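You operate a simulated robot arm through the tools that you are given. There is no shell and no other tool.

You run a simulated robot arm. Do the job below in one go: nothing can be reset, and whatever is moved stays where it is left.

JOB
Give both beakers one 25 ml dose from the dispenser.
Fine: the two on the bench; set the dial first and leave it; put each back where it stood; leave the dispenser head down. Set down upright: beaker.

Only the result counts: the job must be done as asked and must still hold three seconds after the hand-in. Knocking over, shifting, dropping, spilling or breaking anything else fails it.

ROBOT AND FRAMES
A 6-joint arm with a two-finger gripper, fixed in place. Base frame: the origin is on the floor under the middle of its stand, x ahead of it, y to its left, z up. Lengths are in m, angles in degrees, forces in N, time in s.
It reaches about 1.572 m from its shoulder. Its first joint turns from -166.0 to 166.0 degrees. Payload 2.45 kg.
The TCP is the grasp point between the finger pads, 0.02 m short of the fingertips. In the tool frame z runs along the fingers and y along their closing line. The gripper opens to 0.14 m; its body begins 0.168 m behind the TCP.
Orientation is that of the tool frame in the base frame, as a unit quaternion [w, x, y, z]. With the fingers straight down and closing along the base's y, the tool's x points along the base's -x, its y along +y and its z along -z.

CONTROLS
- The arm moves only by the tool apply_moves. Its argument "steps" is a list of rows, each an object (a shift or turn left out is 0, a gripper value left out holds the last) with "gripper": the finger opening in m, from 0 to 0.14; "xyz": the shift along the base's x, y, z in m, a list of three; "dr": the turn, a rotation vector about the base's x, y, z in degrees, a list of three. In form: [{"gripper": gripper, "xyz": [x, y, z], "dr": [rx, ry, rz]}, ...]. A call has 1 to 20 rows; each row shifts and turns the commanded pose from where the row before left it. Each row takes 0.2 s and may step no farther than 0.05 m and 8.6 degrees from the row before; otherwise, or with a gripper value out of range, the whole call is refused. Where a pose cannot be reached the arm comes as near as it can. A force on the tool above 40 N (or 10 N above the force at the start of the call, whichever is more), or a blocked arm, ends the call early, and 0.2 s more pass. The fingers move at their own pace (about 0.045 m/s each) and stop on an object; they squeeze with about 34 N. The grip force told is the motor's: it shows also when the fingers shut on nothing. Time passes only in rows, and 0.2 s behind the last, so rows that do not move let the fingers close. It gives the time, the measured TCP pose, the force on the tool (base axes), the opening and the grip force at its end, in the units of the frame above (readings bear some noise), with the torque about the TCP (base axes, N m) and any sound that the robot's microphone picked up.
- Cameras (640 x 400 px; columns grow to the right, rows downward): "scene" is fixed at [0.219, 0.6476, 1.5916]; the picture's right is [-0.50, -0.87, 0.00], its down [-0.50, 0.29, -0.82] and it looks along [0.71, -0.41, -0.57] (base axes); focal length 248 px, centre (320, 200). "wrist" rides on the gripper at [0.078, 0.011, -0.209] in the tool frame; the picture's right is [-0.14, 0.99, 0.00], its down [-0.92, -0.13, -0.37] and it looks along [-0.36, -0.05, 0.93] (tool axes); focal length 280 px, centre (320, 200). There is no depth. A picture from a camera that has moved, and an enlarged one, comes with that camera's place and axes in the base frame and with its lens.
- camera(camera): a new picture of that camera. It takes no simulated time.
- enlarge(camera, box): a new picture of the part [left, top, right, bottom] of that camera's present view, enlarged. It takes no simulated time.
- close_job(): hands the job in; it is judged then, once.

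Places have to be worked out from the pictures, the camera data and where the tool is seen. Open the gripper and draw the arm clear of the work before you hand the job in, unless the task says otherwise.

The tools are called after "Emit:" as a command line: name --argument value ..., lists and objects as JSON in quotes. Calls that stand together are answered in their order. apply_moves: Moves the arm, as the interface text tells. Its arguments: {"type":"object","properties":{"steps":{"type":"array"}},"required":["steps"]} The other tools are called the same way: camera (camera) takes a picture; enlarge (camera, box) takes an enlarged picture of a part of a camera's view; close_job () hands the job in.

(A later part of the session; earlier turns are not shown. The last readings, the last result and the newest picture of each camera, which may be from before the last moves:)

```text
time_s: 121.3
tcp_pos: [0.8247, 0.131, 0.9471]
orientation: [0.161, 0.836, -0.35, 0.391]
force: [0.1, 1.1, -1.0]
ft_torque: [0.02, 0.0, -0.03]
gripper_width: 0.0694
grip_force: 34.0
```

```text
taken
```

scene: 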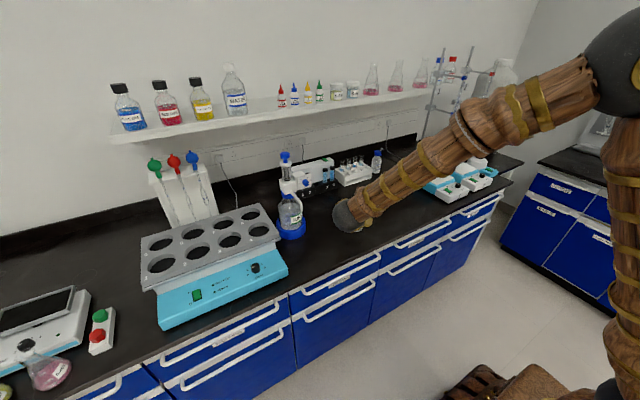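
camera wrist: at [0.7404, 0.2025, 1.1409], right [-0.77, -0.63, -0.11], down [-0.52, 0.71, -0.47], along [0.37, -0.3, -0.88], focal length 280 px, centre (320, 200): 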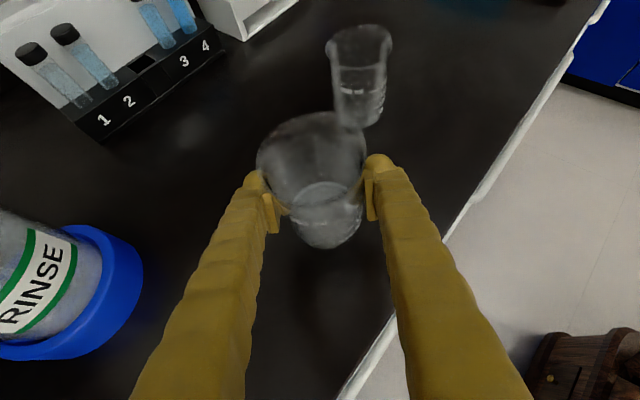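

The liquid is steady. I'll move to directly above the original spot.

Emit:
apply_moves --steps '[{"xyz": [0.0138, -0.0098, 0]}, {"xyz": [0.0138, -0.0098, 0]}, {"xyz": [0.0138, -0.0098, 0]}, {"xyz": [0.0138, -0.0098, 0]}, {"xyz": [0.0138, -0.0098, 0]}, {"xyz": [0.0136, -0.0096, 0]}, {}]'

Emit:
apply_moves --steps '[{}, {}]'

Emit:
camera --camera "wrist"

```text
time_s: 122.9
tcp_pos: [0.9087, 0.0759, 0.9484]
orientation: [0.161, 0.836, -0.349, 0.391]
force: [-1.0, 0.2, -1.5]
ft_torque: [-0.03, 0.0, -0.01]
gripper_width: 0.0693
grip_force: 34.0
```

```text
time_s: 123.5
tcp_pos: [0.9104, 0.0758, 0.9468]
orientation: [0.161, 0.836, -0.35, 0.391]
force: [-1.0, -0.2, -0.9]
ft_torque: [-0.01, 0.02, -0.03]
gripper_width: 0.0692
grip_force: 34.0
```

```text
taken
camera wrist: at [0.8248, 0.1464, 1.1414], right [-0.77, -0.63, -0.11], down [-0.52, 0.71, -0.47], along [0.38, -0.3, -0.88], focal length 280 px, centre (320, 200)
```

wrist: 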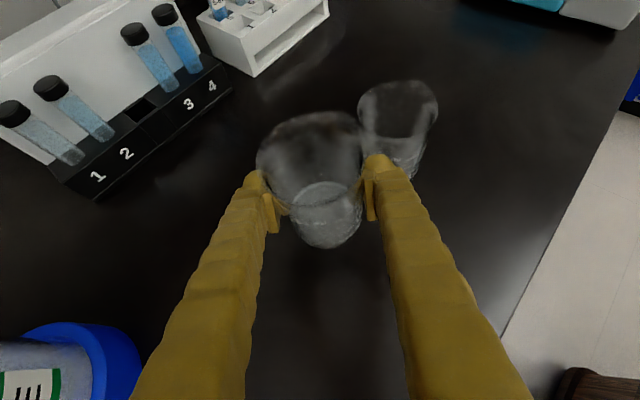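

Compared with the original image I'm about 3–4 mm off in +y. I'll correct that and lower until contact.

Emit:
apply_moves --steps '[{"xyz": [-0.0015, -0.0033, 0]}, {"xyz": [0, 0, -0.01]}, {"xyz": [0, 0, -0.01]}, {"xyz": [0, 0, -0.01]}, {"xyz": [0, 0, -0.008]}, {"xyz": [0, 0, -0.006]}, {}]'

Emit:
apply_moves --steps '[{"xyz": [0, 0, -0.0015]}, {}]'

Emit:
apply_moves --steps '[{"xyz": [0, 0, -0.0015]}, {}]'

```text
time_s: 125.1
tcp_pos: [0.9078, 0.0711, 0.9046]
orientation: [0.16, 0.836, -0.349, 0.391]
force: [0.0, 0.6, -1.5]
ft_torque: [-0.02, -0.02, 0.02]
gripper_width: 0.0691
grip_force: 33.8
```

```text
time_s: 125.7
tcp_pos: [0.9073, 0.0713, 0.9021]
orientation: [0.16, 0.836, -0.349, 0.391]
force: [-0.3, -0.6, -1.3]
ft_torque: [0.01, -0.02, 0.0]
gripper_width: 0.0693
grip_force: 34.0
```

```text
time_s: 126.3
tcp_pos: [0.9075, 0.0703, 0.9009]
orientation: [0.16, 0.836, -0.35, 0.391]
force: [0.7, -0.7, -1.2]
ft_torque: [-0.01, -0.01, -0.01]
gripper_width: 0.0692
grip_force: 33.7
```

Emit:
apply_moves --steps '[{"xyz": [0, 0.001, -0.0015]}, {}]'

Emit:
apply_moves --steps '[{"xyz": [0, 0, -0.0015]}, {}]'

Emit:
apply_moves --steps '[{"xyz": [0, 0, -0.001]}, {}]'

```text
time_s: 126.9
tcp_pos: [0.9075, 0.0718, 0.8986]
orientation: [0.16, 0.836, -0.35, 0.391]
force: [0.7, -0.7, -1.1]
ft_torque: [0.04, -0.03, 0.03]
gripper_width: 0.0689
grip_force: 34.0
```

```text
time_s: 127.5
tcp_pos: [0.908, 0.0732, 0.8985]
orientation: [0.16, 0.836, -0.349, 0.391]
force: [-1.3, 1.4, 6.2]
ft_torque: [0.14, -0.08, 0.0]
gripper_width: 0.0691
grip_force: 34.3
```

```text
time_s: 128.1
tcp_pos: [0.9094, 0.0732, 0.8982]
orientation: [0.161, 0.835, -0.35, 0.392]
force: [-5.3, -10.0, 23.8]
ft_torque: [-0.05, -0.37, -0.13]
gripper_width: 0.0695
grip_force: 33.8
```

Contact with the bench is clear at 24 N. I'll ease up 1 mm and open.

Emit:
apply_moves --steps '[{"xyz": [0, 0, 0.001]}, {}]'

Emit:
apply_moves --steps '[{"gripper": 0.078}, {}, {"gripper": 0.095}, {}, {}]'

Emit:
camera --camera "wrist"

```text
time_s: 128.7
tcp_pos: [0.9092, 0.0745, 0.8964]
orientation: [0.16, 0.836, -0.35, 0.392]
force: [0.4, -7.0, 15.8]
ft_torque: [-0.05, -0.45, -0.19]
gripper_width: 0.069
grip_force: 34.1
```

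```text
time_s: 129.9
tcp_pos: [0.9081, 0.0735, 0.8971]
orientation: [0.16, 0.837, -0.349, 0.391]
force: [-0.2, 0.5, -0.2]
ft_torque: [0.01, -0.03, 0.01]
gripper_width: 0.095
grip_force: 0.1
```

```text
taken
camera wrist: at [0.823, 0.1443, 1.0907], right [-0.77, -0.63, -0.11], down [-0.52, 0.71, -0.47], along [0.38, -0.3, -0.88], focal length 280 px, centre (320, 200)
```

wrist: 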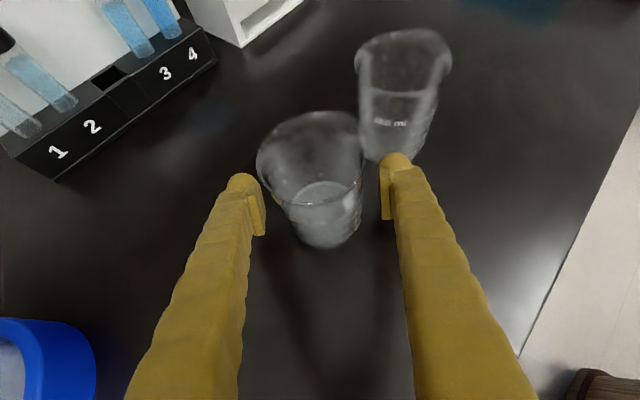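

Beaker A is back at its original spot, matching the original picture to within a millimetre or two. I'll retreat along the tool axis and rise.

Emit:
apply_moves --steps '[{"xyz": [-0.0055, 0.0054, 0.0064]}, {"xyz": [-0.0109, 0.0108, 0.0128]}, {"xyz": [-0.0109, 0.0108, 0.0128]}, {"xyz": [-0.0109, 0.0108, 0.0128]}, {"xyz": [-0.0109, 0.0108, 0.0128]}, {"xyz": [-0.0109, 0.0108, 0.0128]}, {"xyz": [-0.0109, 0.0108, 0.0128]}, {"xyz": [0, 0, 0.04]}, {"xyz": [0, 0, 0.04]}, {"xyz": [0, 0, 0.04]}, {"xyz": [0, 0, 0.04]}, {}]'

Emit:
camera --camera "wrist"

Emit:
enlarge --camera "scene" --box '[335, 180, 395, 230]'

```text
time_s: 132.5
tcp_pos: [0.8375, 0.1433, 1.1418]
orientation: [0.161, 0.836, -0.35, 0.391]
force: [-0.1, 1.1, 0.9]
ft_torque: [0.03, 0.09, 0.0]
gripper_width: 0.0951
grip_force: 0.0
```

```text
taken
camera wrist: at [0.7523, 0.2146, 1.3351], right [-0.77, -0.63, -0.11], down [-0.52, 0.71, -0.47], along [0.38, -0.3, -0.88], focal length 280 px, centre (320, 200)
```

wrist: 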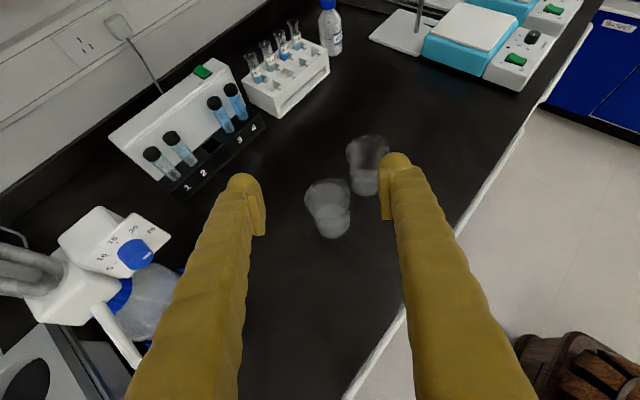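

```text
8.00 times, centred on (365, 205) of scene
camera zoom: at [0.219, 0.6476, 1.5916], right [-0.5, -0.87, 0.0], down [-0.5, 0.29, -0.82], along [0.71, -0.41, -0.57], focal length 1985 px, centre (-40, 160)
```

zoom: 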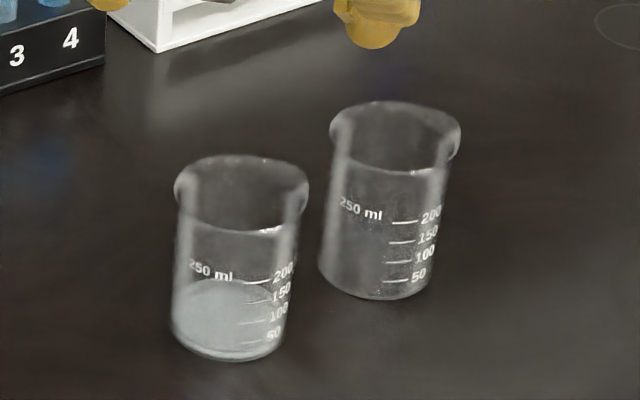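

Beaker A stands where it was, with its dose, and B is untouched. Now I'll yaw +90° and shift over to the -y side to approach beaker B from the far diagonal.

Emit:
apply_moves --steps '[{"xyz": [-0.002, -0.02, 0.005], "dr": [0, 0, 7.5]}, {"xyz": [-0.002, -0.02, 0], "dr": [0, 0, 7.5]}, {"xyz": [-0.002, -0.02, 0], "dr": [0, 0, 7.5]}, {"xyz": [-0.002, -0.02, 0], "dr": [0, 0, 7.5]}, {"xyz": [-0.002, -0.02, 0], "dr": [0, 0, 7.5]}, {"xyz": [0, -0.02, 0], "dr": [0, 0, 7.5]}, {"xyz": [0, -0.02, 0], "dr": [0, 0, 7.5]}, {"xyz": [0, -0.02, 0], "dr": [0, 0, 7.5]}, {"xyz": [0, -0.025, 0], "dr": [0, 0, 7.5]}, {"xyz": [0, -0.025, 0], "dr": [0, 0, 7.5]}, {"xyz": [0, -0.025, 0], "dr": [0, 0, 7.5]}, {"xyz": [0, -0.025, 0], "dr": [0, 0, 7.5]}, {}]'

Emit:
camera --camera "wrist"

Emit:
camera --camera "scene"

```text
time_s: 135.3
tcp_pos: [0.8481, -0.0706, 1.1648]
orientation: [-0.098, 0.859, 0.213, 0.455]
force: [0.4, 0.3, 0.0]
ft_torque: [0.0, -0.03, 0.01]
gripper_width: 0.0952
grip_force: 0.1
out of reach, approached as far as the arm can: row 6, 7, 8, 9
```

```text
taken
camera wrist: at [0.7377, -0.1333, 1.3473], right [0.38, -0.92, -0.09], down [-0.79, -0.28, -0.55], along [0.48, 0.28, -0.83], focal length 280 px, centre (320, 200)
```

wrist: 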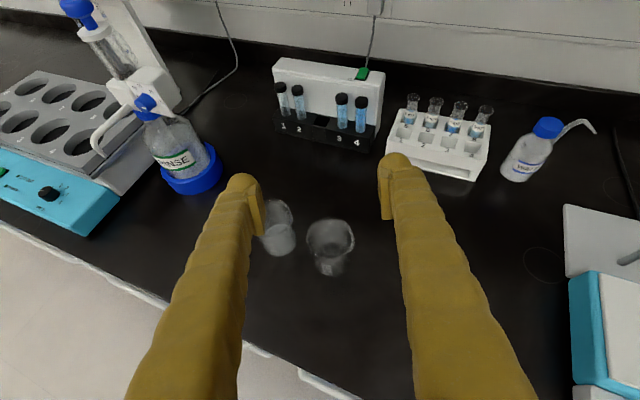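

```text
taken
```

scene: 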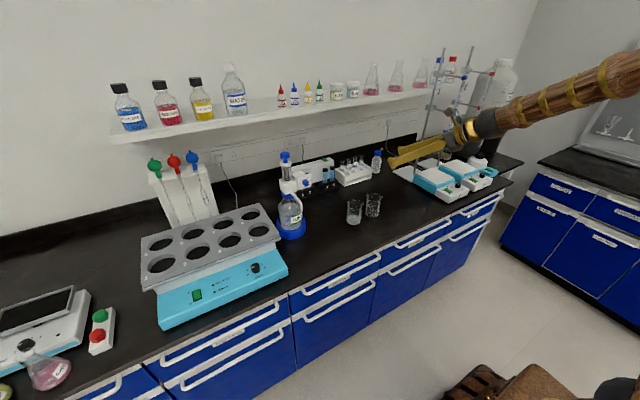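

Part of that path was out of reach and the yaw ended at about 26°. From here I'll try turning the rest of the way in small steps.

Emit:
apply_moves --steps '[{"xyz": [0, -0.01, 0], "dr": [0, 0, 5]}, {"xyz": [0, -0.01, 0], "dr": [0, 0, 5]}, {"xyz": [0, -0.01, 0], "dr": [0, 0, 5]}, {"xyz": [0, -0.01, 0], "dr": [0, 0, 4]}, {}]'

```text
time_s: 136.5
tcp_pos: [0.8467, -0.1119, 1.1656]
orientation: [-0.172, 0.812, 0.352, 0.432]
force: [0.8, -0.4, 0.3]
ft_torque: [0.02, -0.02, -0.03]
gripper_width: 0.0951
grip_force: 0.0
```

This side is reachable, but getting back from it to the nozzle pose would cross the arm's blocked region while holding a beaker. Instead I'll return to the earlier side and pick B from above with a steeper tilt. First I'll yaw back at height.

Emit:
apply_moves --steps '[{"xyz": [0, 0.02, 0.01], "dr": [0, 0, -7.5]}, {"xyz": [0, 0.02, 0.01], "dr": [0, 0, -7.5]}, {"xyz": [0, 0.02, 0.01], "dr": [0, 0, -7.5]}, {"xyz": [0, 0.02, 0.01], "dr": [0, 0, -7.5]}, {"xyz": [0, 0.02, 0], "dr": [0, 0, -7.5]}, {"xyz": [0, 0.02, 0], "dr": [0, 0, -7.5]}, {"xyz": [0, 0.02, 0], "dr": [0, 0, -7.5]}, {"xyz": [0, 0.02, 0], "dr": [0, 0, -7.5]}, {"xyz": [0, 0.02, 0], "dr": [0, 0, -7.5]}, {"xyz": [0, 0.02, 0], "dr": [0, 0, -7.5]}, {"xyz": [0, 0.02, 0], "dr": [0, 0, -7.5]}, {"xyz": [0, 0.02, 0], "dr": [0, 0, -7.5]}, {}]'

Emit:
camera --camera "wrist"

Emit:
camera --camera "scene"

```text
time_s: 139.3
tcp_pos: [0.8579, 0.1093, 1.2206]
orientation: [0.163, 0.828, -0.272, 0.463]
force: [0.6, -0.7, 0.6]
ft_torque: [-0.01, -0.01, -0.02]
gripper_width: 0.0953
grip_force: 0.0
out of reach, approached as far as the arm can: row 6, 7
```

```text
taken
camera wrist: at [0.7444, 0.1876, 1.3943], right [-0.66, -0.75, -0.1], down [-0.56, 0.57, -0.6], along [0.5, -0.34, -0.8], focal length 280 px, centre (320, 200)
```

wrist: 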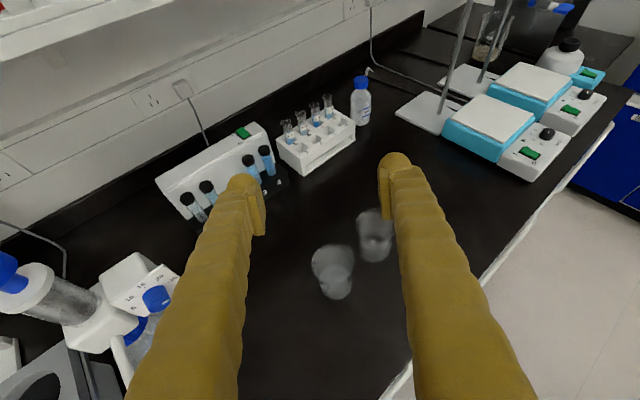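

```text
taken
```

scene: 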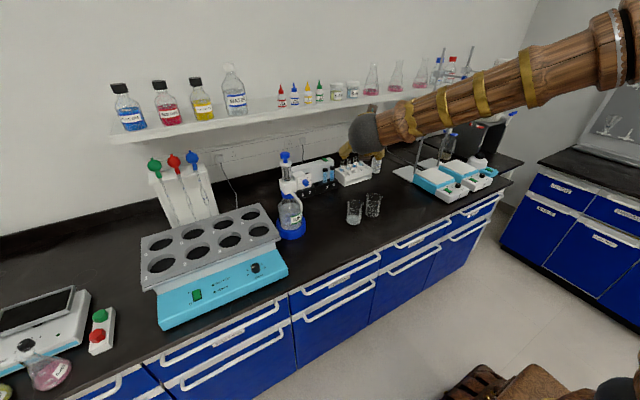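

Now I'll rotate to the steeper pose (30° from vertical, yaw -70°) at safe height and check that it's reachable.

Emit:
apply_moves --steps '[{"dr": [4.01, 2.757, -5.43]}, {"dr": [4.01, 2.757, -5.43]}, {"dr": [4.01, 2.757, -5.43]}, {"dr": [4.01, 2.757, -5.43]}, {"dr": [4.01, 2.757, -5.43]}, {"dr": [4.01, 2.757, -5.43]}, {"xyz": [0.005, -0.01, -0.02]}, {"xyz": [0.005, -0.01, -0.02]}, {}]'

Emit:
camera --camera "wrist"

Emit:
camera --camera "scene"

```text
time_s: 141.3
tcp_pos: [0.8705, 0.0883, 1.1801]
orientation: [0.148, 0.792, -0.554, 0.211]
force: [-0.4, 0.1, 0.1]
ft_torque: [0.02, 0.0, 0.02]
gripper_width: 0.0952
grip_force: 0.1
```

```text
taken
camera wrist: at [0.8477, 0.1192, 1.399], right [-0.97, -0.23, -0.07], down [-0.22, 0.97, -0.14], along [0.1, -0.12, -0.99], focal length 280 px, centre (320, 200)
```

wrist: 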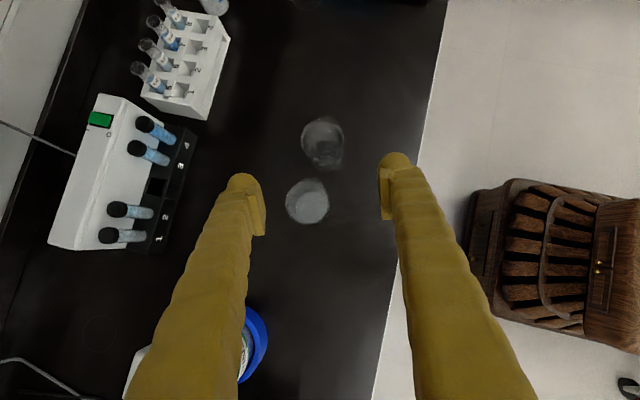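

```text
taken
```

scene: 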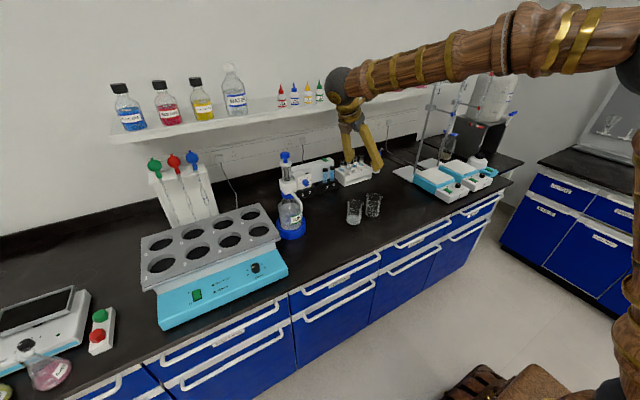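

The pose was reached exactly and gives a near top-down view. I'll zoom in to locate B and A.

Emit:
enlarge --camera "wrist" --box '[250, 100, 410, 240]'

```text
2.86 times, centred on (330, 170) of wrist
camera zoom: at [0.8477, 0.1192, 1.399], right [-0.97, -0.23, -0.07], down [-0.22, 0.97, -0.14], along [0.1, -0.12, -0.99], focal length 801 px, centre (291, 286)
```

zoom: 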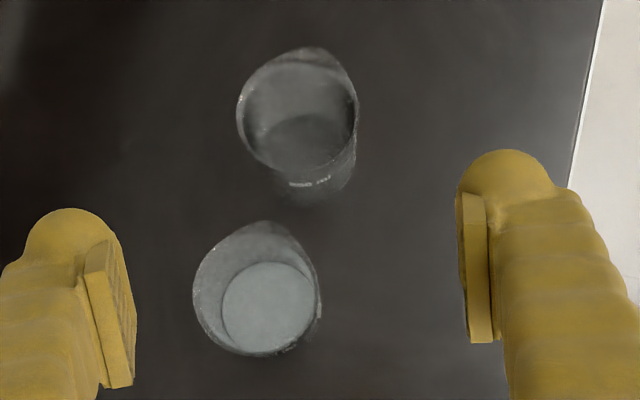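

B is at about (0.912, -0.039). I'll move down along the tool axis to a pre-grasp point 12 cm back and check.

Emit:
apply_moves --steps '[{"gripper": 0.09, "xyz": [0.0042, -0.0142, -0.0352]}, {"xyz": [0.0042, -0.0142, -0.0352]}, {"xyz": [0.0042, -0.0142, -0.0352]}, {"xyz": [0.0042, -0.0142, -0.0352]}, {"xyz": [0.0042, -0.0142, -0.0352]}, {}]'

Emit:
camera --camera "wrist"

Emit:
enlarge --camera "scene" --box '[330, 150, 410, 230]'

```text
time_s: 142.7
tcp_pos: [0.8932, 0.0146, 1.0058]
orientation: [0.148, 0.792, -0.554, 0.211]
force: [-0.2, 0.6, -0.2]
ft_torque: [0.03, 0.0, 0.04]
gripper_width: 0.0901
grip_force: 0.0
```

```text
taken
camera wrist: at [0.871, 0.0475, 1.2248], right [-0.97, -0.23, -0.07], down [-0.22, 0.97, -0.14], along [0.1, -0.12, -0.99], focal length 280 px, centre (320, 200)
```

wrist: 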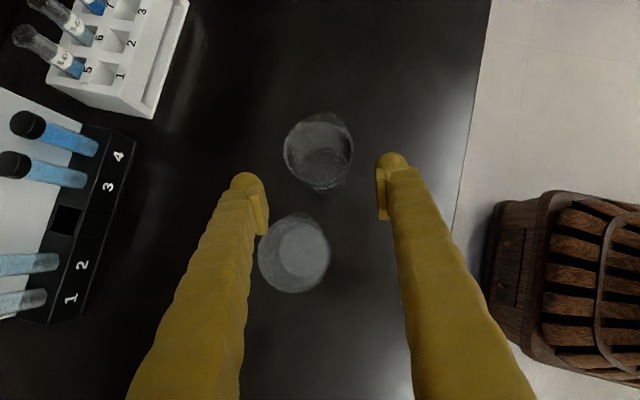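

```text
5.00 times, centred on (370, 190) of scene
camera zoom: at [0.219, 0.6476, 1.5916], right [-0.5, -0.87, 0.0], down [-0.5, 0.29, -0.82], along [0.71, -0.41, -0.57], focal length 1241 px, centre (70, 250)
```

zoom: 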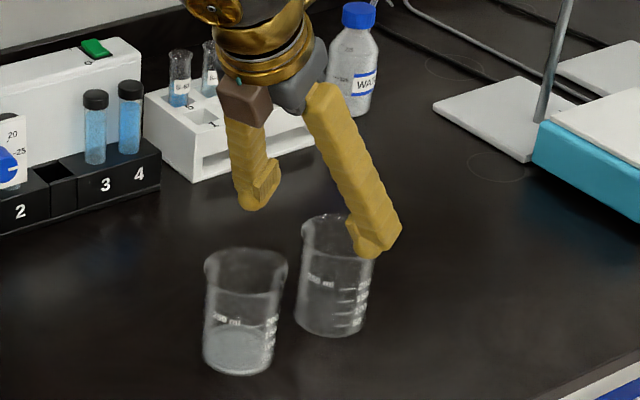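

B is centred and beaker A is clear of the fingers. I'll descend most of the way and check.

Emit:
apply_moves --steps '[{"xyz": [0.0027, -0.0077, -0.0151]}, {"xyz": [0.0027, -0.0077, -0.0151]}, {"xyz": [0.0027, -0.0077, -0.0151]}, {"xyz": [0.0027, -0.0077, -0.0151]}, {}]'

Emit:
camera --camera "wrist"

Emit:
enlarge --camera "scene" --box '[330, 150, 410, 230]'

```text
time_s: 143.9
tcp_pos: [0.9027, -0.0128, 0.943]
orientation: [0.148, 0.791, -0.554, 0.21]
force: [-0.1, 0.4, -0.9]
ft_torque: [-0.02, 0.0, 0.02]
gripper_width: 0.0899
grip_force: 0.1
```

```text
taken
camera wrist: at [0.8804, 0.0188, 1.1628], right [-0.97, -0.23, -0.07], down [-0.22, 0.97, -0.14], along [0.1, -0.12, -0.99], focal length 280 px, centre (320, 200)
```

wrist: 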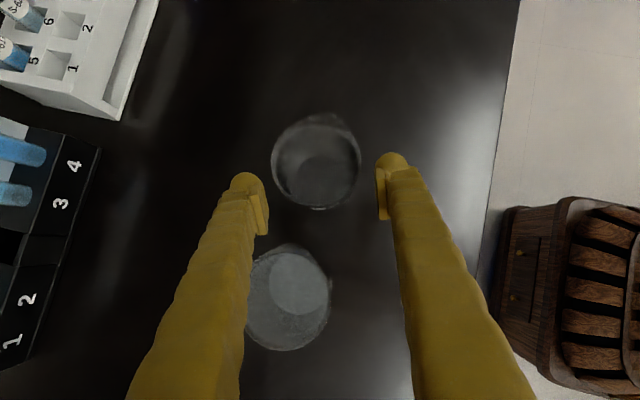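

```text
5.00 times, centred on (370, 190) of scene
camera zoom: at [0.219, 0.6476, 1.5916], right [-0.5, -0.87, 0.0], down [-0.5, 0.29, -0.82], along [0.71, -0.41, -0.57], focal length 1241 px, centre (70, 250)
```

zoom: 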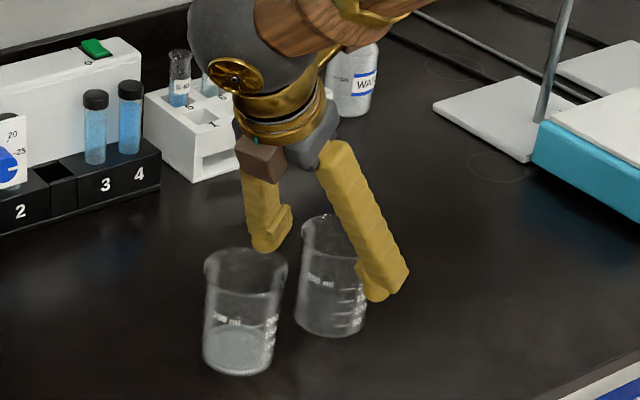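

Good clearance on all sides. I'll make the final 5 cm.

Emit:
apply_moves --steps '[{"xyz": [0.0031, -0.0087, -0.0143]}, {"xyz": [0.0031, -0.0087, -0.0143]}, {"xyz": [0.0031, -0.0087, -0.0143]}, {}]'

Emit:
camera --camera "wrist"

Emit:
enlarge --camera "scene" --box '[330, 150, 410, 230]'

```text
time_s: 144.9
tcp_pos: [0.9136, -0.0388, 0.8983]
orientation: [0.148, 0.791, -0.554, 0.211]
force: [-0.3, -0.7, 0.1]
ft_torque: [0.02, 0.0, 0.0]
gripper_width: 0.0902
grip_force: 0.1
```

```text
taken
camera wrist: at [0.8907, -0.0084, 1.1187], right [-0.97, -0.23, -0.07], down [-0.22, 0.97, -0.14], along [0.1, -0.12, -0.99], focal length 280 px, centre (320, 200)
```

wrist: 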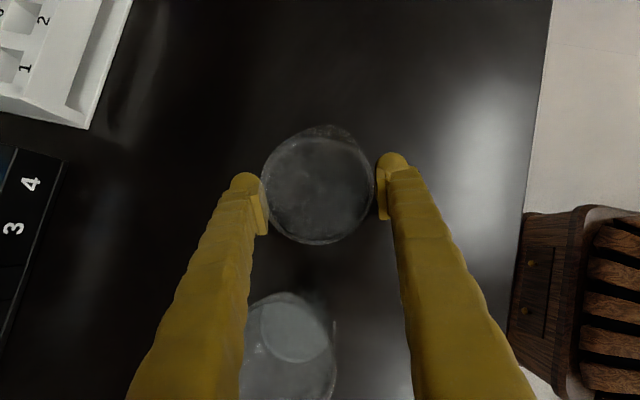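

```text
5.00 times, centred on (370, 190) of scene
camera zoom: at [0.219, 0.6476, 1.5916], right [-0.5, -0.87, 0.0], down [-0.5, 0.29, -0.82], along [0.71, -0.41, -0.57], focal length 1241 px, centre (70, 250)
```

zoom: 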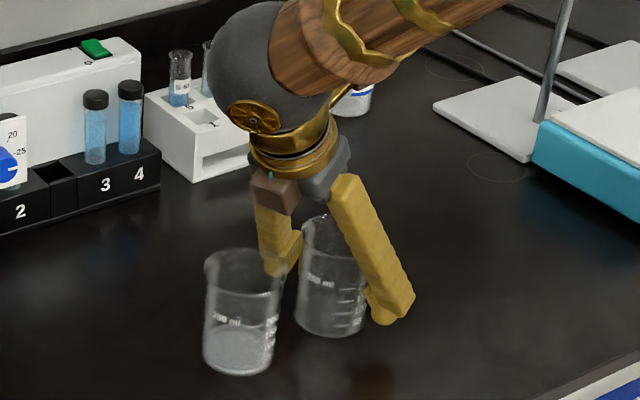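

B is exactly where expected between the fingers. I'll close gently.

Emit:
apply_moves --steps '[{"gripper": 0.078}, {}, {"gripper": 0.055}, {}, {}]'

Emit:
camera --camera "wrist"

```text
time_s: 146.1
tcp_pos: [0.9129, -0.0397, 0.8994]
orientation: [0.148, 0.792, -0.554, 0.211]
force: [1.0, -0.1, 0.7]
ft_torque: [0.01, -0.08, 0.0]
gripper_width: 0.0719
grip_force: 33.9
```

```text
taken
camera wrist: at [0.8907, -0.0083, 1.1187], right [-0.97, -0.23, -0.07], down [-0.22, 0.97, -0.14], along [0.1, -0.12, -0.99], focal length 280 px, centre (320, 200)
```

wrist: 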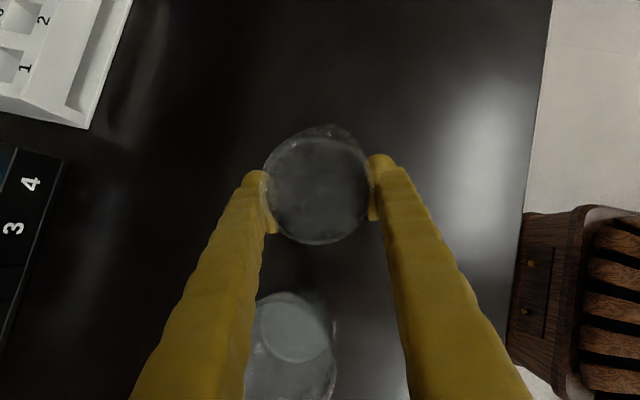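

Gripped firmly. I'll lift straight up 12 cm so it clears beaker A's rim.

Emit:
apply_moves --steps '[{"xyz": [0, 0, 0.005]}, {"xyz": [0, 0, 0.01]}, {"xyz": [0, 0, 0.015]}, {"xyz": [0, 0, 0.02]}, {"xyz": [0, 0, 0.02]}, {"xyz": [0, 0, 0.02]}, {"xyz": [0, 0, 0.02]}, {"xyz": [0, 0, 0.01]}, {}]'

Emit:
camera --camera "wrist"

Emit:
enlarge --camera "scene" --box '[330, 150, 410, 230]'

```text
time_s: 148.1
tcp_pos: [0.9106, -0.039, 1.0201]
orientation: [0.148, 0.791, -0.554, 0.212]
force: [-1.0, 0.1, -0.7]
ft_torque: [0.0, 0.04, 0.03]
gripper_width: 0.0717
grip_force: 33.8
```

```text
taken
camera wrist: at [0.8882, -0.0069, 1.2398], right [-0.97, -0.23, -0.07], down [-0.22, 0.97, -0.14], along [0.1, -0.12, -0.99], focal length 280 px, centre (320, 200)
```

wrist: 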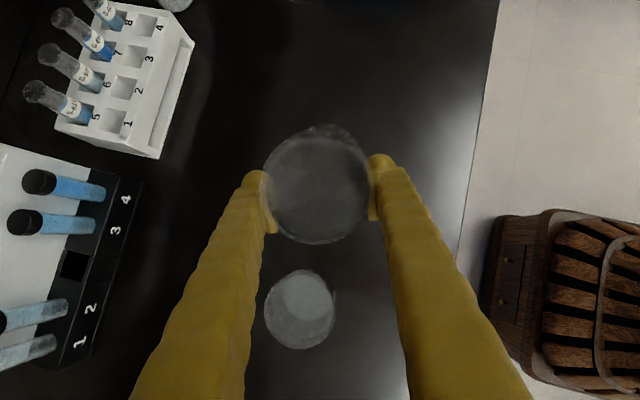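

```text
5.00 times, centred on (370, 190) of scene
camera zoom: at [0.219, 0.6476, 1.5916], right [-0.5, -0.87, 0.0], down [-0.5, 0.29, -0.82], along [0.71, -0.41, -0.57], focal length 1241 px, centre (70, 250)
```

zoom: 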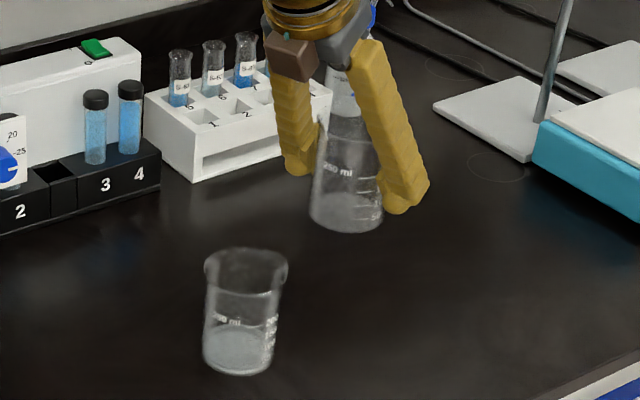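

Lifted cleanly. I'll carry B toward the dispenser, yawing to face forward along the way and descending after passing A.

Emit:
apply_moves --steps '[{"xyz": [-0.015, 0.006, 0]}, {"xyz": [-0.02, 0.008, 0]}, {"xyz": [-0.02, 0.008, 0]}, {"xyz": [-0.02, 0.008, 0]}, {"xyz": [-0.025, 0.01, 0]}, {}]'

Emit:
apply_moves --steps '[{"xyz": [0, 0.02, 0], "dr": [0, 0, 4.4]}, {"xyz": [0, 0.02, 0], "dr": [0, 0, 4.4]}, {"xyz": [0, 0.02, 0], "dr": [0, 0, 4.4]}, {"xyz": [0, 0.02, 0], "dr": [0, 0, 4.4]}, {"xyz": [0, 0.02, 0], "dr": [0, 0, 4.4]}, {"xyz": [0, 0.02, 0], "dr": [0, 0, 4.4]}, {"xyz": [0, 0.02, 0], "dr": [0, 0, 4.4]}, {"xyz": [0, 0.02, 0], "dr": [0, 0, 4.4]}, {}]'

Emit:
camera --camera "scene"

```text
time_s: 149.5
tcp_pos: [0.813, 0.0017, 1.0191]
orientation: [0.148, 0.791, -0.554, 0.211]
force: [-1.0, -0.4, -1.0]
ft_torque: [0.01, 0.0, 0.0]
gripper_width: 0.0718
grip_force: 33.9
```

```text
time_s: 151.5
tcp_pos: [0.8116, 0.16, 1.0202]
orientation: [0.076, 0.922, -0.288, 0.247]
force: [0.8, -0.6, -0.1]
ft_torque: [0.0, -0.02, 0.02]
gripper_width: 0.0712
grip_force: 34.0
```

```text
taken
```

scene: 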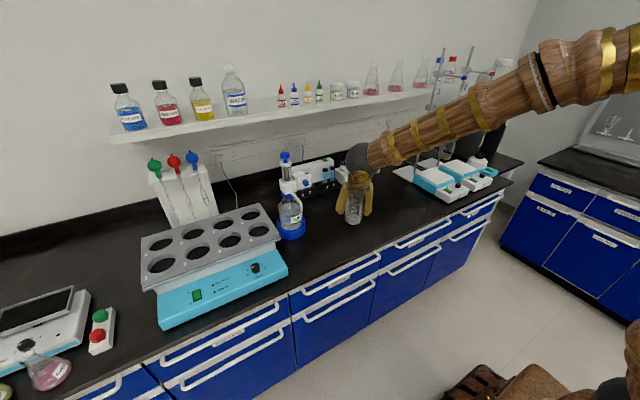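

On track. I'll continue to in front of the nozzle, lowering gradually.

Emit:
apply_moves --steps '[{"xyz": [0, 0.02, 0], "dr": [0, 0, 4.35]}, {"xyz": [-0.004, 0.02, -0.01], "dr": [0, 0, 4.35]}, {"xyz": [-0.004, 0.02, -0.01], "dr": [0, 0, 4.35]}, {"xyz": [-0.004, 0.02, -0.01], "dr": [0, 0, 4.35]}, {"xyz": [0, 0.02, -0.01], "dr": [0, 0, 4.35]}, {"xyz": [0, 0.02, -0.01], "dr": [0, 0, 4.35]}, {"xyz": [0, 0.02, -0.01], "dr": [0, 0, 4.35]}, {"xyz": [0, 0.02, -0.01], "dr": [0, 0, 4.35]}, {"xyz": [0, 0.02, 0]}, {}]'

Emit:
camera --camera "wrist"

Emit:
enlarge --camera "scene" --box '[240, 130, 400, 270]'

```text
time_s: 153.7
tcp_pos: [0.7998, 0.3404, 0.9509]
orientation: [0.001, 0.966, 0.0, 0.258]
force: [0.7, 0.9, -1.7]
ft_torque: [-0.01, 0.01, -0.02]
gripper_width: 0.0715
grip_force: 34.5
```

```text
taken
camera wrist: at [0.7635, 0.3315, 1.1706], right [-0.12, -0.99, -0.07], down [-0.98, 0.13, -0.14], along [0.15, 0.05, -0.99], focal length 280 px, centre (320, 200)
```

wrist: 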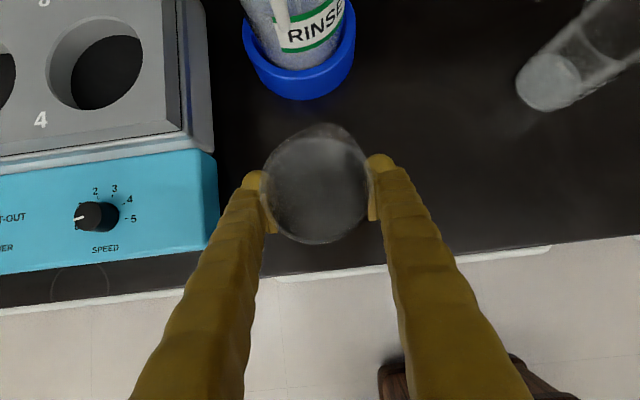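

```text
2.86 times, centred on (320, 200) of scene
camera zoom: at [0.219, 0.6476, 1.5916], right [-0.5, -0.87, 0.0], down [-0.5, 0.29, -0.82], along [0.71, -0.41, -0.57], focal length 709 px, centre (320, 200)
```

zoom: 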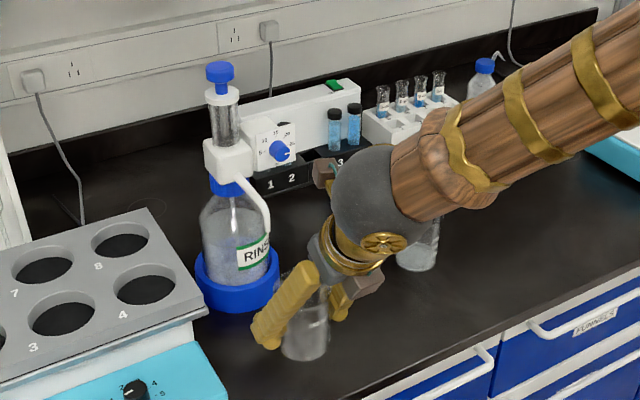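

The nozzle pose with this tilt is fully reachable. I'll slide the beaker under the nozzle at 5 cm lift.

Emit:
apply_moves --steps '[{"xyz": [0.013, 0, 0]}, {"xyz": [0.013, 0, 0]}, {"xyz": [0.013, 0, 0]}, {"xyz": [0.013, 0, 0]}, {}]'

Emit:
camera --camera "wrist"

Emit:
enlarge --camera "scene" --box '[255, 170, 355, 250]'

```text
time_s: 154.9
tcp_pos: [0.8527, 0.3421, 0.9523]
orientation: [0.0, 0.966, -0.001, 0.258]
force: [0.8, -0.1, -0.3]
ft_torque: [-0.01, 0.0, 0.0]
gripper_width: 0.0712
grip_force: 34.0
```

```text
taken
camera wrist: at [0.8156, 0.3319, 1.1714], right [-0.12, -0.99, -0.07], down [-0.98, 0.13, -0.14], along [0.15, 0.05, -0.99], focal length 280 px, centre (320, 200)
```

wrist: 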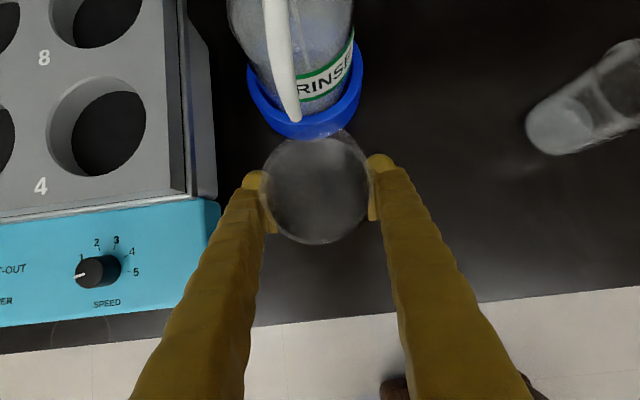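

```text
5.00 times, centred on (305, 210) of scene
camera zoom: at [0.219, 0.6476, 1.5916], right [-0.5, -0.87, 0.0], down [-0.5, 0.29, -0.82], along [0.71, -0.41, -0.57], focal length 1241 px, centre (395, 150)
```

zoom: 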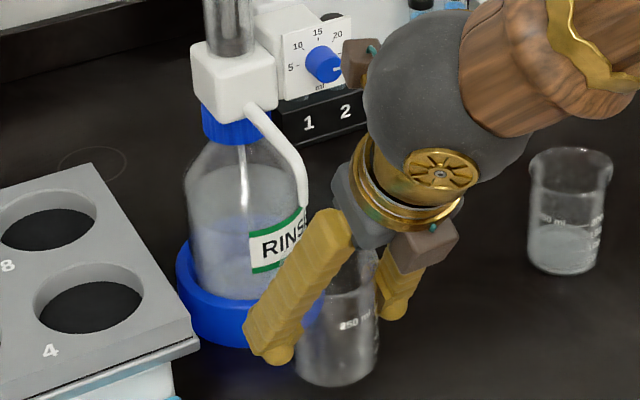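

The nozzle tip is at (0.880, 0.348) and everything is clear. I'll move the last 25 mm and lower to the bench.

Emit:
apply_moves --steps '[{"xyz": [0.0085, 0, 0]}, {"xyz": [0.0085, -0.0005, 0]}, {"xyz": [0.0085, -0.0005, 0]}, {}]'

Emit:
apply_moves --steps '[{"xyz": [0, 0, -0.01]}, {"xyz": [0, 0, -0.01]}, {"xyz": [0, 0, -0.01]}, {"xyz": [0, 0, -0.01]}, {"xyz": [0, 0, -0.004]}, {}]'

Emit:
camera --camera "wrist"

Emit:
enlarge --camera "scene" --box '[255, 170, 355, 250]'

```text
time_s: 155.9
tcp_pos: [0.8762, 0.3395, 0.9509]
orientation: [0.0, 0.966, 0.0, 0.257]
force: [0.2, 0.3, -1.7]
ft_torque: [-0.01, 0.01, 0.01]
gripper_width: 0.0715
grip_force: 33.3
```

```text
time_s: 157.3
tcp_pos: [0.8761, 0.3399, 0.9064]
orientation: [0.0, 0.966, 0.0, 0.258]
force: [0.5, 0.0, -0.7]
ft_torque: [-0.02, -0.06, 0.0]
gripper_width: 0.0713
grip_force: 34.0
```

```text
taken
camera wrist: at [0.8398, 0.3298, 1.1258], right [-0.12, -0.99, -0.07], down [-0.98, 0.13, -0.14], along [0.15, 0.05, -0.99], focal length 280 px, centre (320, 200)
```

wrist: 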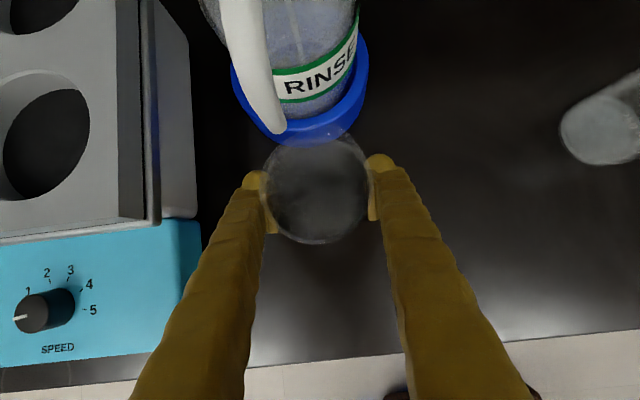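

```text
5.00 times, centred on (305, 210) of scene
camera zoom: at [0.219, 0.6476, 1.5916], right [-0.5, -0.87, 0.0], down [-0.5, 0.29, -0.82], along [0.71, -0.41, -0.57], focal length 1241 px, centre (395, 150)
```

zoom: 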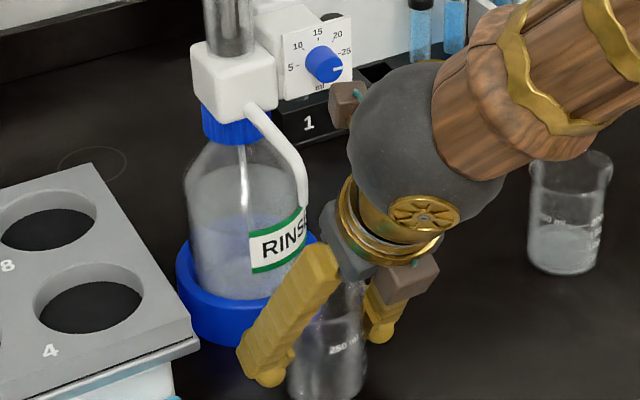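

The nozzle is over the beaker, about 7 mm off its centre. I'll lower the last few millimetres to contact.

Emit:
apply_moves --steps '[{"xyz": [0, 0, -0.002]}, {"xyz": [0, 0, -0.002]}, {}]'

Emit:
apply_moves --steps '[{"xyz": [0, 0, -0.0015]}, {}]'

Emit:
apply_moves --steps '[{"xyz": [0, 0, -0.001]}, {}]'

```text
time_s: 158.1
tcp_pos: [0.8765, 0.3399, 0.9028]
orientation: [0.0, 0.966, -0.001, 0.258]
force: [-0.2, 0.0, -1.0]
ft_torque: [0.0, 0.01, -0.02]
gripper_width: 0.071
grip_force: 33.7
```

```text
time_s: 158.7
tcp_pos: [0.8764, 0.3387, 0.9011]
orientation: [0.001, 0.966, 0.0, 0.258]
force: [-0.2, 0.2, -0.4]
ft_torque: [0.02, 0.04, 0.01]
gripper_width: 0.0709
grip_force: 34.0
```

```text
time_s: 159.3
tcp_pos: [0.877, 0.3404, 0.9003]
orientation: [0.001, 0.966, 0.0, 0.259]
force: [-0.1, -0.5, 0.6]
ft_torque: [0.01, -0.02, 0.01]
gripper_width: 0.0711
grip_force: 33.7
```

Emit:
apply_moves --steps '[{"xyz": [0, 0, -0.001]}, {}]'

Emit:
apply_moves --steps '[{"xyz": [0, 0, -0.001]}, {}]'

```text
time_s: 159.9
tcp_pos: [0.8758, 0.3399, 0.8992]
orientation: [0.0, 0.966, 0.0, 0.259]
force: [-2.4, -5.9, 17.7]
ft_torque: [0.28, 0.13, 0.07]
gripper_width: 0.0709
grip_force: 34.6
```

```text
time_s: 160.5
tcp_pos: [0.8753, 0.3411, 0.899]
orientation: [0.0, 0.966, 0.0, 0.259]
force: [2.6, -9.6, 32.7]
ft_torque: [0.43, 0.12, -0.01]
gripper_width: 0.0708
grip_force: 34.8
```

The beaker is on the bench. I'll ease up 1.5 mm, open to 88 mm and retreat along the tool axis.

Emit:
apply_moves --steps '[{"xyz": [0, 0, 0.0015]}, {}]'

Emit:
apply_moves --steps '[{"gripper": 0.078}, {}, {"gripper": 0.088}, {}, {}]'

Emit:
camera --camera "wrist"

```text
time_s: 161.1
tcp_pos: [0.8769, 0.3394, 0.8978]
orientation: [0.0, 0.966, 0.0, 0.258]
force: [6.1, -1.2, 25.1]
ft_torque: [0.57, -0.07, -0.15]
gripper_width: 0.0708
grip_force: 33.9
```

```text
time_s: 162.3
tcp_pos: [0.8764, 0.3399, 0.8995]
orientation: [0.001, 0.966, 0.0, 0.257]
force: [0.3, 0.0, 0.3]
ft_torque: [0.02, 0.01, 0.01]
gripper_width: 0.088
grip_force: 0.0
```

```text
taken
camera wrist: at [0.8405, 0.3299, 1.1178], right [-0.12, -0.99, -0.07], down [-0.98, 0.13, -0.14], along [0.15, 0.05, -0.99], focal length 280 px, centre (320, 200)
```

wrist: 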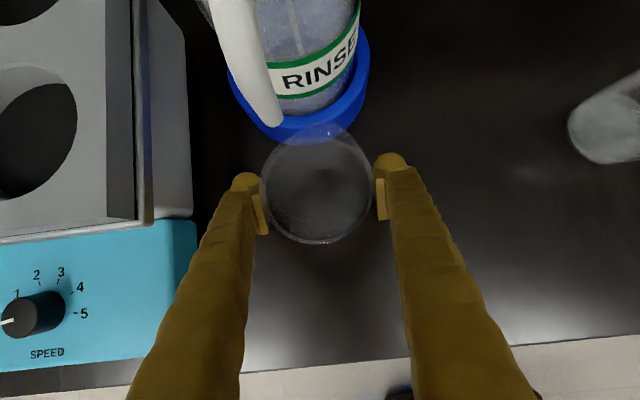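

Released and standing free. I'll retreat along the tool axis and then back.

Emit:
apply_moves --steps '[{"xyz": [-0.005, 0, 0.0087]}, {"xyz": [-0.01, 0, 0.0173]}, {"xyz": [-0.01, 0, 0.0173]}, {"xyz": [-0.01, 0, 0.0173]}, {"xyz": [-0.01, 0, 0.0173]}, {"xyz": [-0.01, 0, 0.0173]}, {"xyz": [-0.01, 0, 0.0173]}, {"xyz": [-0.03, 0, 0.01]}, {"xyz": [-0.03, 0, 0.01]}, {}]'

Emit:
camera --camera "wrist"

Emit:
enlarge --camera "scene" --box '[255, 170, 355, 250]'

```text
time_s: 164.5
tcp_pos: [0.7517, 0.3394, 1.0313]
orientation: [0.001, 0.966, -0.001, 0.258]
force: [-0.3, 0.3, -1.4]
ft_torque: [-0.02, 0.01, 0.02]
gripper_width: 0.0879
grip_force: 0.1
```

```text
taken
camera wrist: at [0.7156, 0.3297, 1.2502], right [-0.12, -0.99, -0.07], down [-0.98, 0.13, -0.14], along [0.15, 0.05, -0.99], focal length 280 px, centre (320, 200)
```

wrist: 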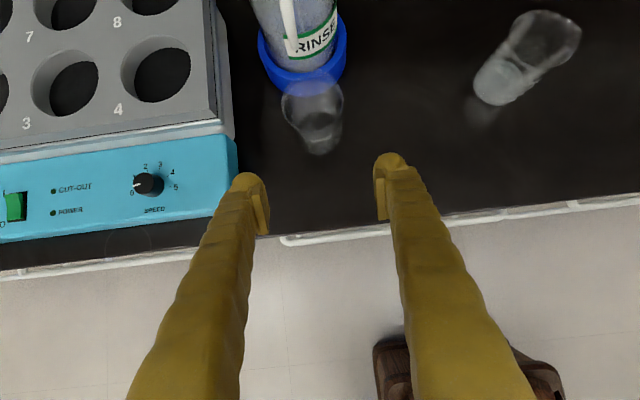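

```text
5.00 times, centred on (305, 210) of scene
camera zoom: at [0.219, 0.6476, 1.5916], right [-0.5, -0.87, 0.0], down [-0.5, 0.29, -0.82], along [0.71, -0.41, -0.57], focal length 1241 px, centre (395, 150)
```

zoom: 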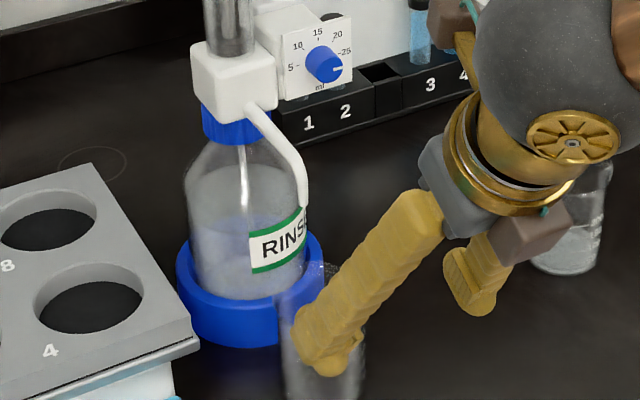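

The beaker stands under the nozzle. I'll go up to plunger height, narrow the fingers and move to the pre-grasp point for the button.

Emit:
apply_moves --steps '[{"xyz": [0, 0, 0.038]}, {"xyz": [0, 0, 0.038]}, {"xyz": [0, 0, 0.038]}, {"xyz": [0, 0, 0.038]}, {"xyz": [0, 0, 0.038]}, {"xyz": [0, 0, 0.038]}, {"gripper": 0.064, "xyz": [0, 0, 0.036]}, {"xyz": [0.033, 0.001, 0]}, {"xyz": [0.033, 0.001, 0]}, {"xyz": [0.033, 0.001, 0]}, {"xyz": [0.033, 0.001, 0]}, {"xyz": [0.033, 0.001, 0]}, {"xyz": [0.033, 0.001, 0]}, {}]'

Emit:
enlarge --camera "wrist" --box '[240, 80, 400, 240]'

Emit:
enlarge --camera "scene" --box '[265, 130, 345, 200]'

```text
time_s: 167.5
tcp_pos: [0.9487, 0.3478, 1.2968]
orientation: [0.0, 0.966, -0.001, 0.258]
force: [0.1, -0.3, -0.4]
ft_torque: [-0.02, 0.0, 0.02]
gripper_width: 0.0639
grip_force: 0.0
```

```text
2.50 times, centred on (320, 160) of wrist
camera zoom: at [0.9123, 0.3373, 1.5154], right [-0.12, -0.99, -0.07], down [-0.98, 0.13, -0.14], along [0.15, 0.05, -0.99], focal length 701 px, centre (320, 300)
```

zoom: 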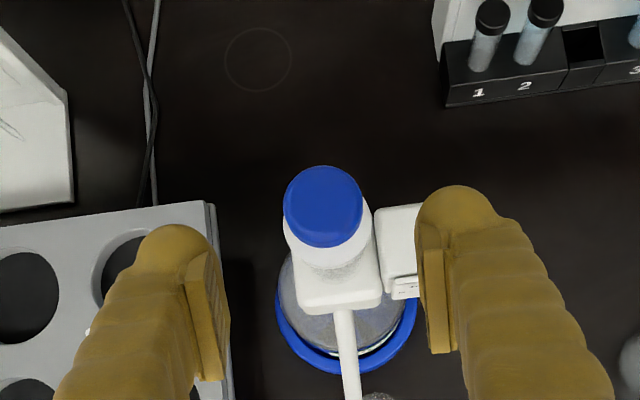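

```text
5.71 times, centred on (305, 165) of scene
camera zoom: at [0.219, 0.6476, 1.5916], right [-0.5, -0.87, 0.0], down [-0.5, 0.29, -0.82], along [0.71, -0.41, -0.57], focal length 1418 px, centre (406, 400)
```

zoom: 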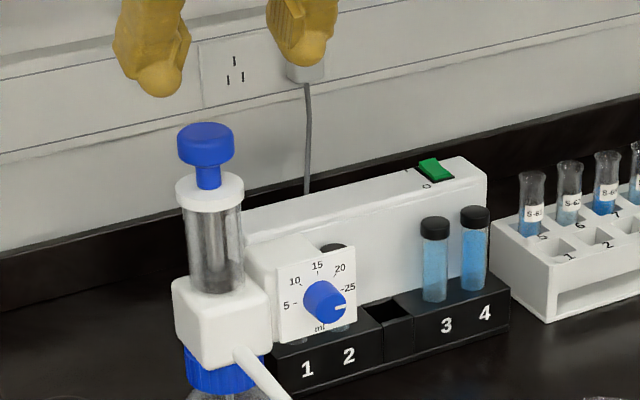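

The button measures at (1.000, 0.346). I'll advance along the tool axis, stopping 2 cm short to check.

Emit:
apply_moves --steps '[{"xyz": [0.0085, -0.0004, -0.0145]}, {"xyz": [0.0085, -0.0004, -0.0145]}, {"xyz": [0.0085, -0.0004, -0.0145]}, {"xyz": [0.0085, -0.0004, -0.0145]}, {"xyz": [0.0085, 0, -0.0145]}, {}]'

Emit:
enlarge --camera "wrist" --box '[240, 120, 400, 240]'

Emit:
enlarge --camera "scene" --box '[265, 130, 345, 200]'

```text
time_s: 168.9
tcp_pos: [0.9928, 0.3441, 1.2243]
orientation: [0.001, 0.966, 0.0, 0.259]
force: [-0.2, 0.0, 0.0]
ft_torque: [-0.01, 0.01, 0.0]
gripper_width: 0.0641
grip_force: 0.1
```

```text
3.33 times, centred on (320, 180) of wrist
camera zoom: at [0.957, 0.3348, 1.4447], right [-0.12, -0.99, -0.07], down [-0.98, 0.13, -0.14], along [0.15, 0.05, -0.99], focal length 935 px, centre (320, 267)
```

zoom: 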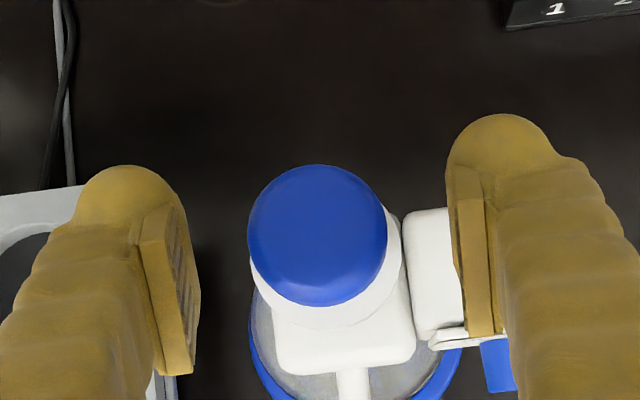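

```text
5.71 times, centred on (305, 165) of scene
camera zoom: at [0.219, 0.6476, 1.5916], right [-0.5, -0.87, 0.0], down [-0.5, 0.29, -0.82], along [0.71, -0.41, -0.57], focal length 1418 px, centre (406, 400)
```

zoom: 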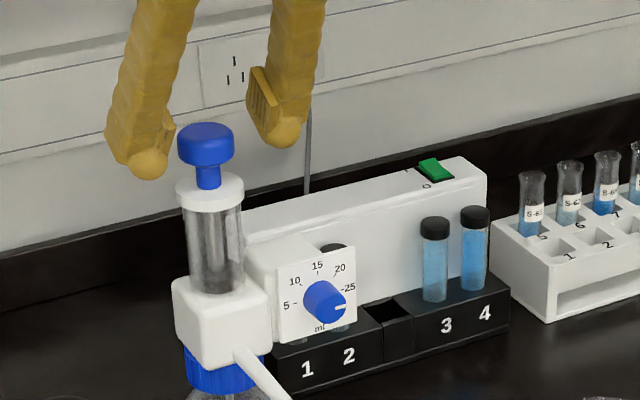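

Centred within 2 mm. I'll make the final approach with a small y correction and close partly to check.

Emit:
apply_moves --steps '[{"xyz": [0.004, 0.001, -0.008]}, {"xyz": [0.004, 0.0008, -0.0085]}, {"gripper": 0.045}, {}, {}]'

Emit:
enlarge --camera "wrist" --box '[240, 120, 400, 240]'

```text
time_s: 170.1
tcp_pos: [1.0007, 0.3463, 1.207]
orientation: [0.001, 0.966, 0.0, 0.258]
force: [-0.1, 0.2, 0.1]
ft_torque: [-0.01, -0.05, 0.02]
gripper_width: 0.0449
grip_force: 0.1
```

```text
3.33 times, centred on (320, 180) of wrist
camera zoom: at [0.964, 0.3364, 1.4267], right [-0.12, -0.99, -0.07], down [-0.98, 0.13, -0.14], along [0.15, 0.05, -0.99], focal length 935 px, centre (320, 267)
```

zoom: 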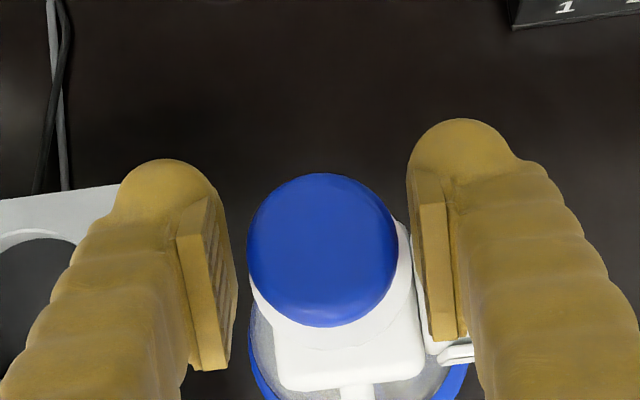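

Well centred. I'll close on the button.

Emit:
apply_moves --steps '[{"gripper": 0.025}, {}, {}, {}]'

Emit:
apply_moves --steps '[{"xyz": [0, 0, 0.002]}, {"xyz": [0, 0, 0.002]}, {}]'

Emit:
enlarge --camera "scene" --box '[265, 130, 345, 200]'

```text
time_s: 171.1
tcp_pos: [0.9996, 0.3453, 1.2064]
orientation: [0.001, 0.966, 0.001, 0.258]
force: [-1.8, -14.5, 0.5]
ft_torque: [-0.04, 0.05, -0.07]
gripper_width: 0.0316
grip_force: 44.7
```

```text
time_s: 171.9
tcp_pos: [1.0001, 0.3457, 1.2109]
orientation: [0.001, 0.966, -0.001, 0.258]
force: [-8.5, -19.4, -2.1]
ft_torque: [-0.1, 0.26, -0.07]
gripper_width: 0.0317
grip_force: 44.7
```

```text
5.71 times, centred on (305, 165) of scene
camera zoom: at [0.219, 0.6476, 1.5916], right [-0.5, -0.87, 0.0], down [-0.5, 0.29, -0.82], along [0.71, -0.41, -0.57], focal length 1418 px, centre (406, 400)
```

zoom: 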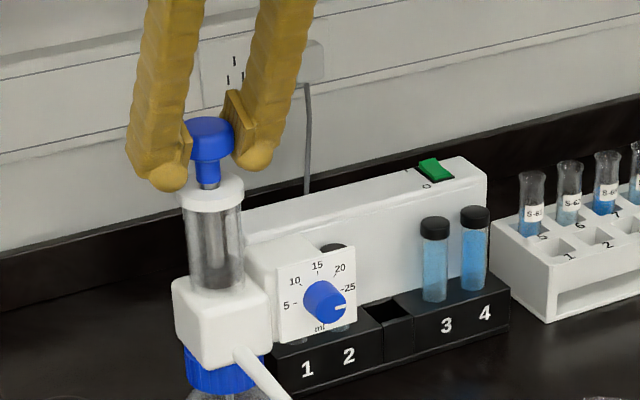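

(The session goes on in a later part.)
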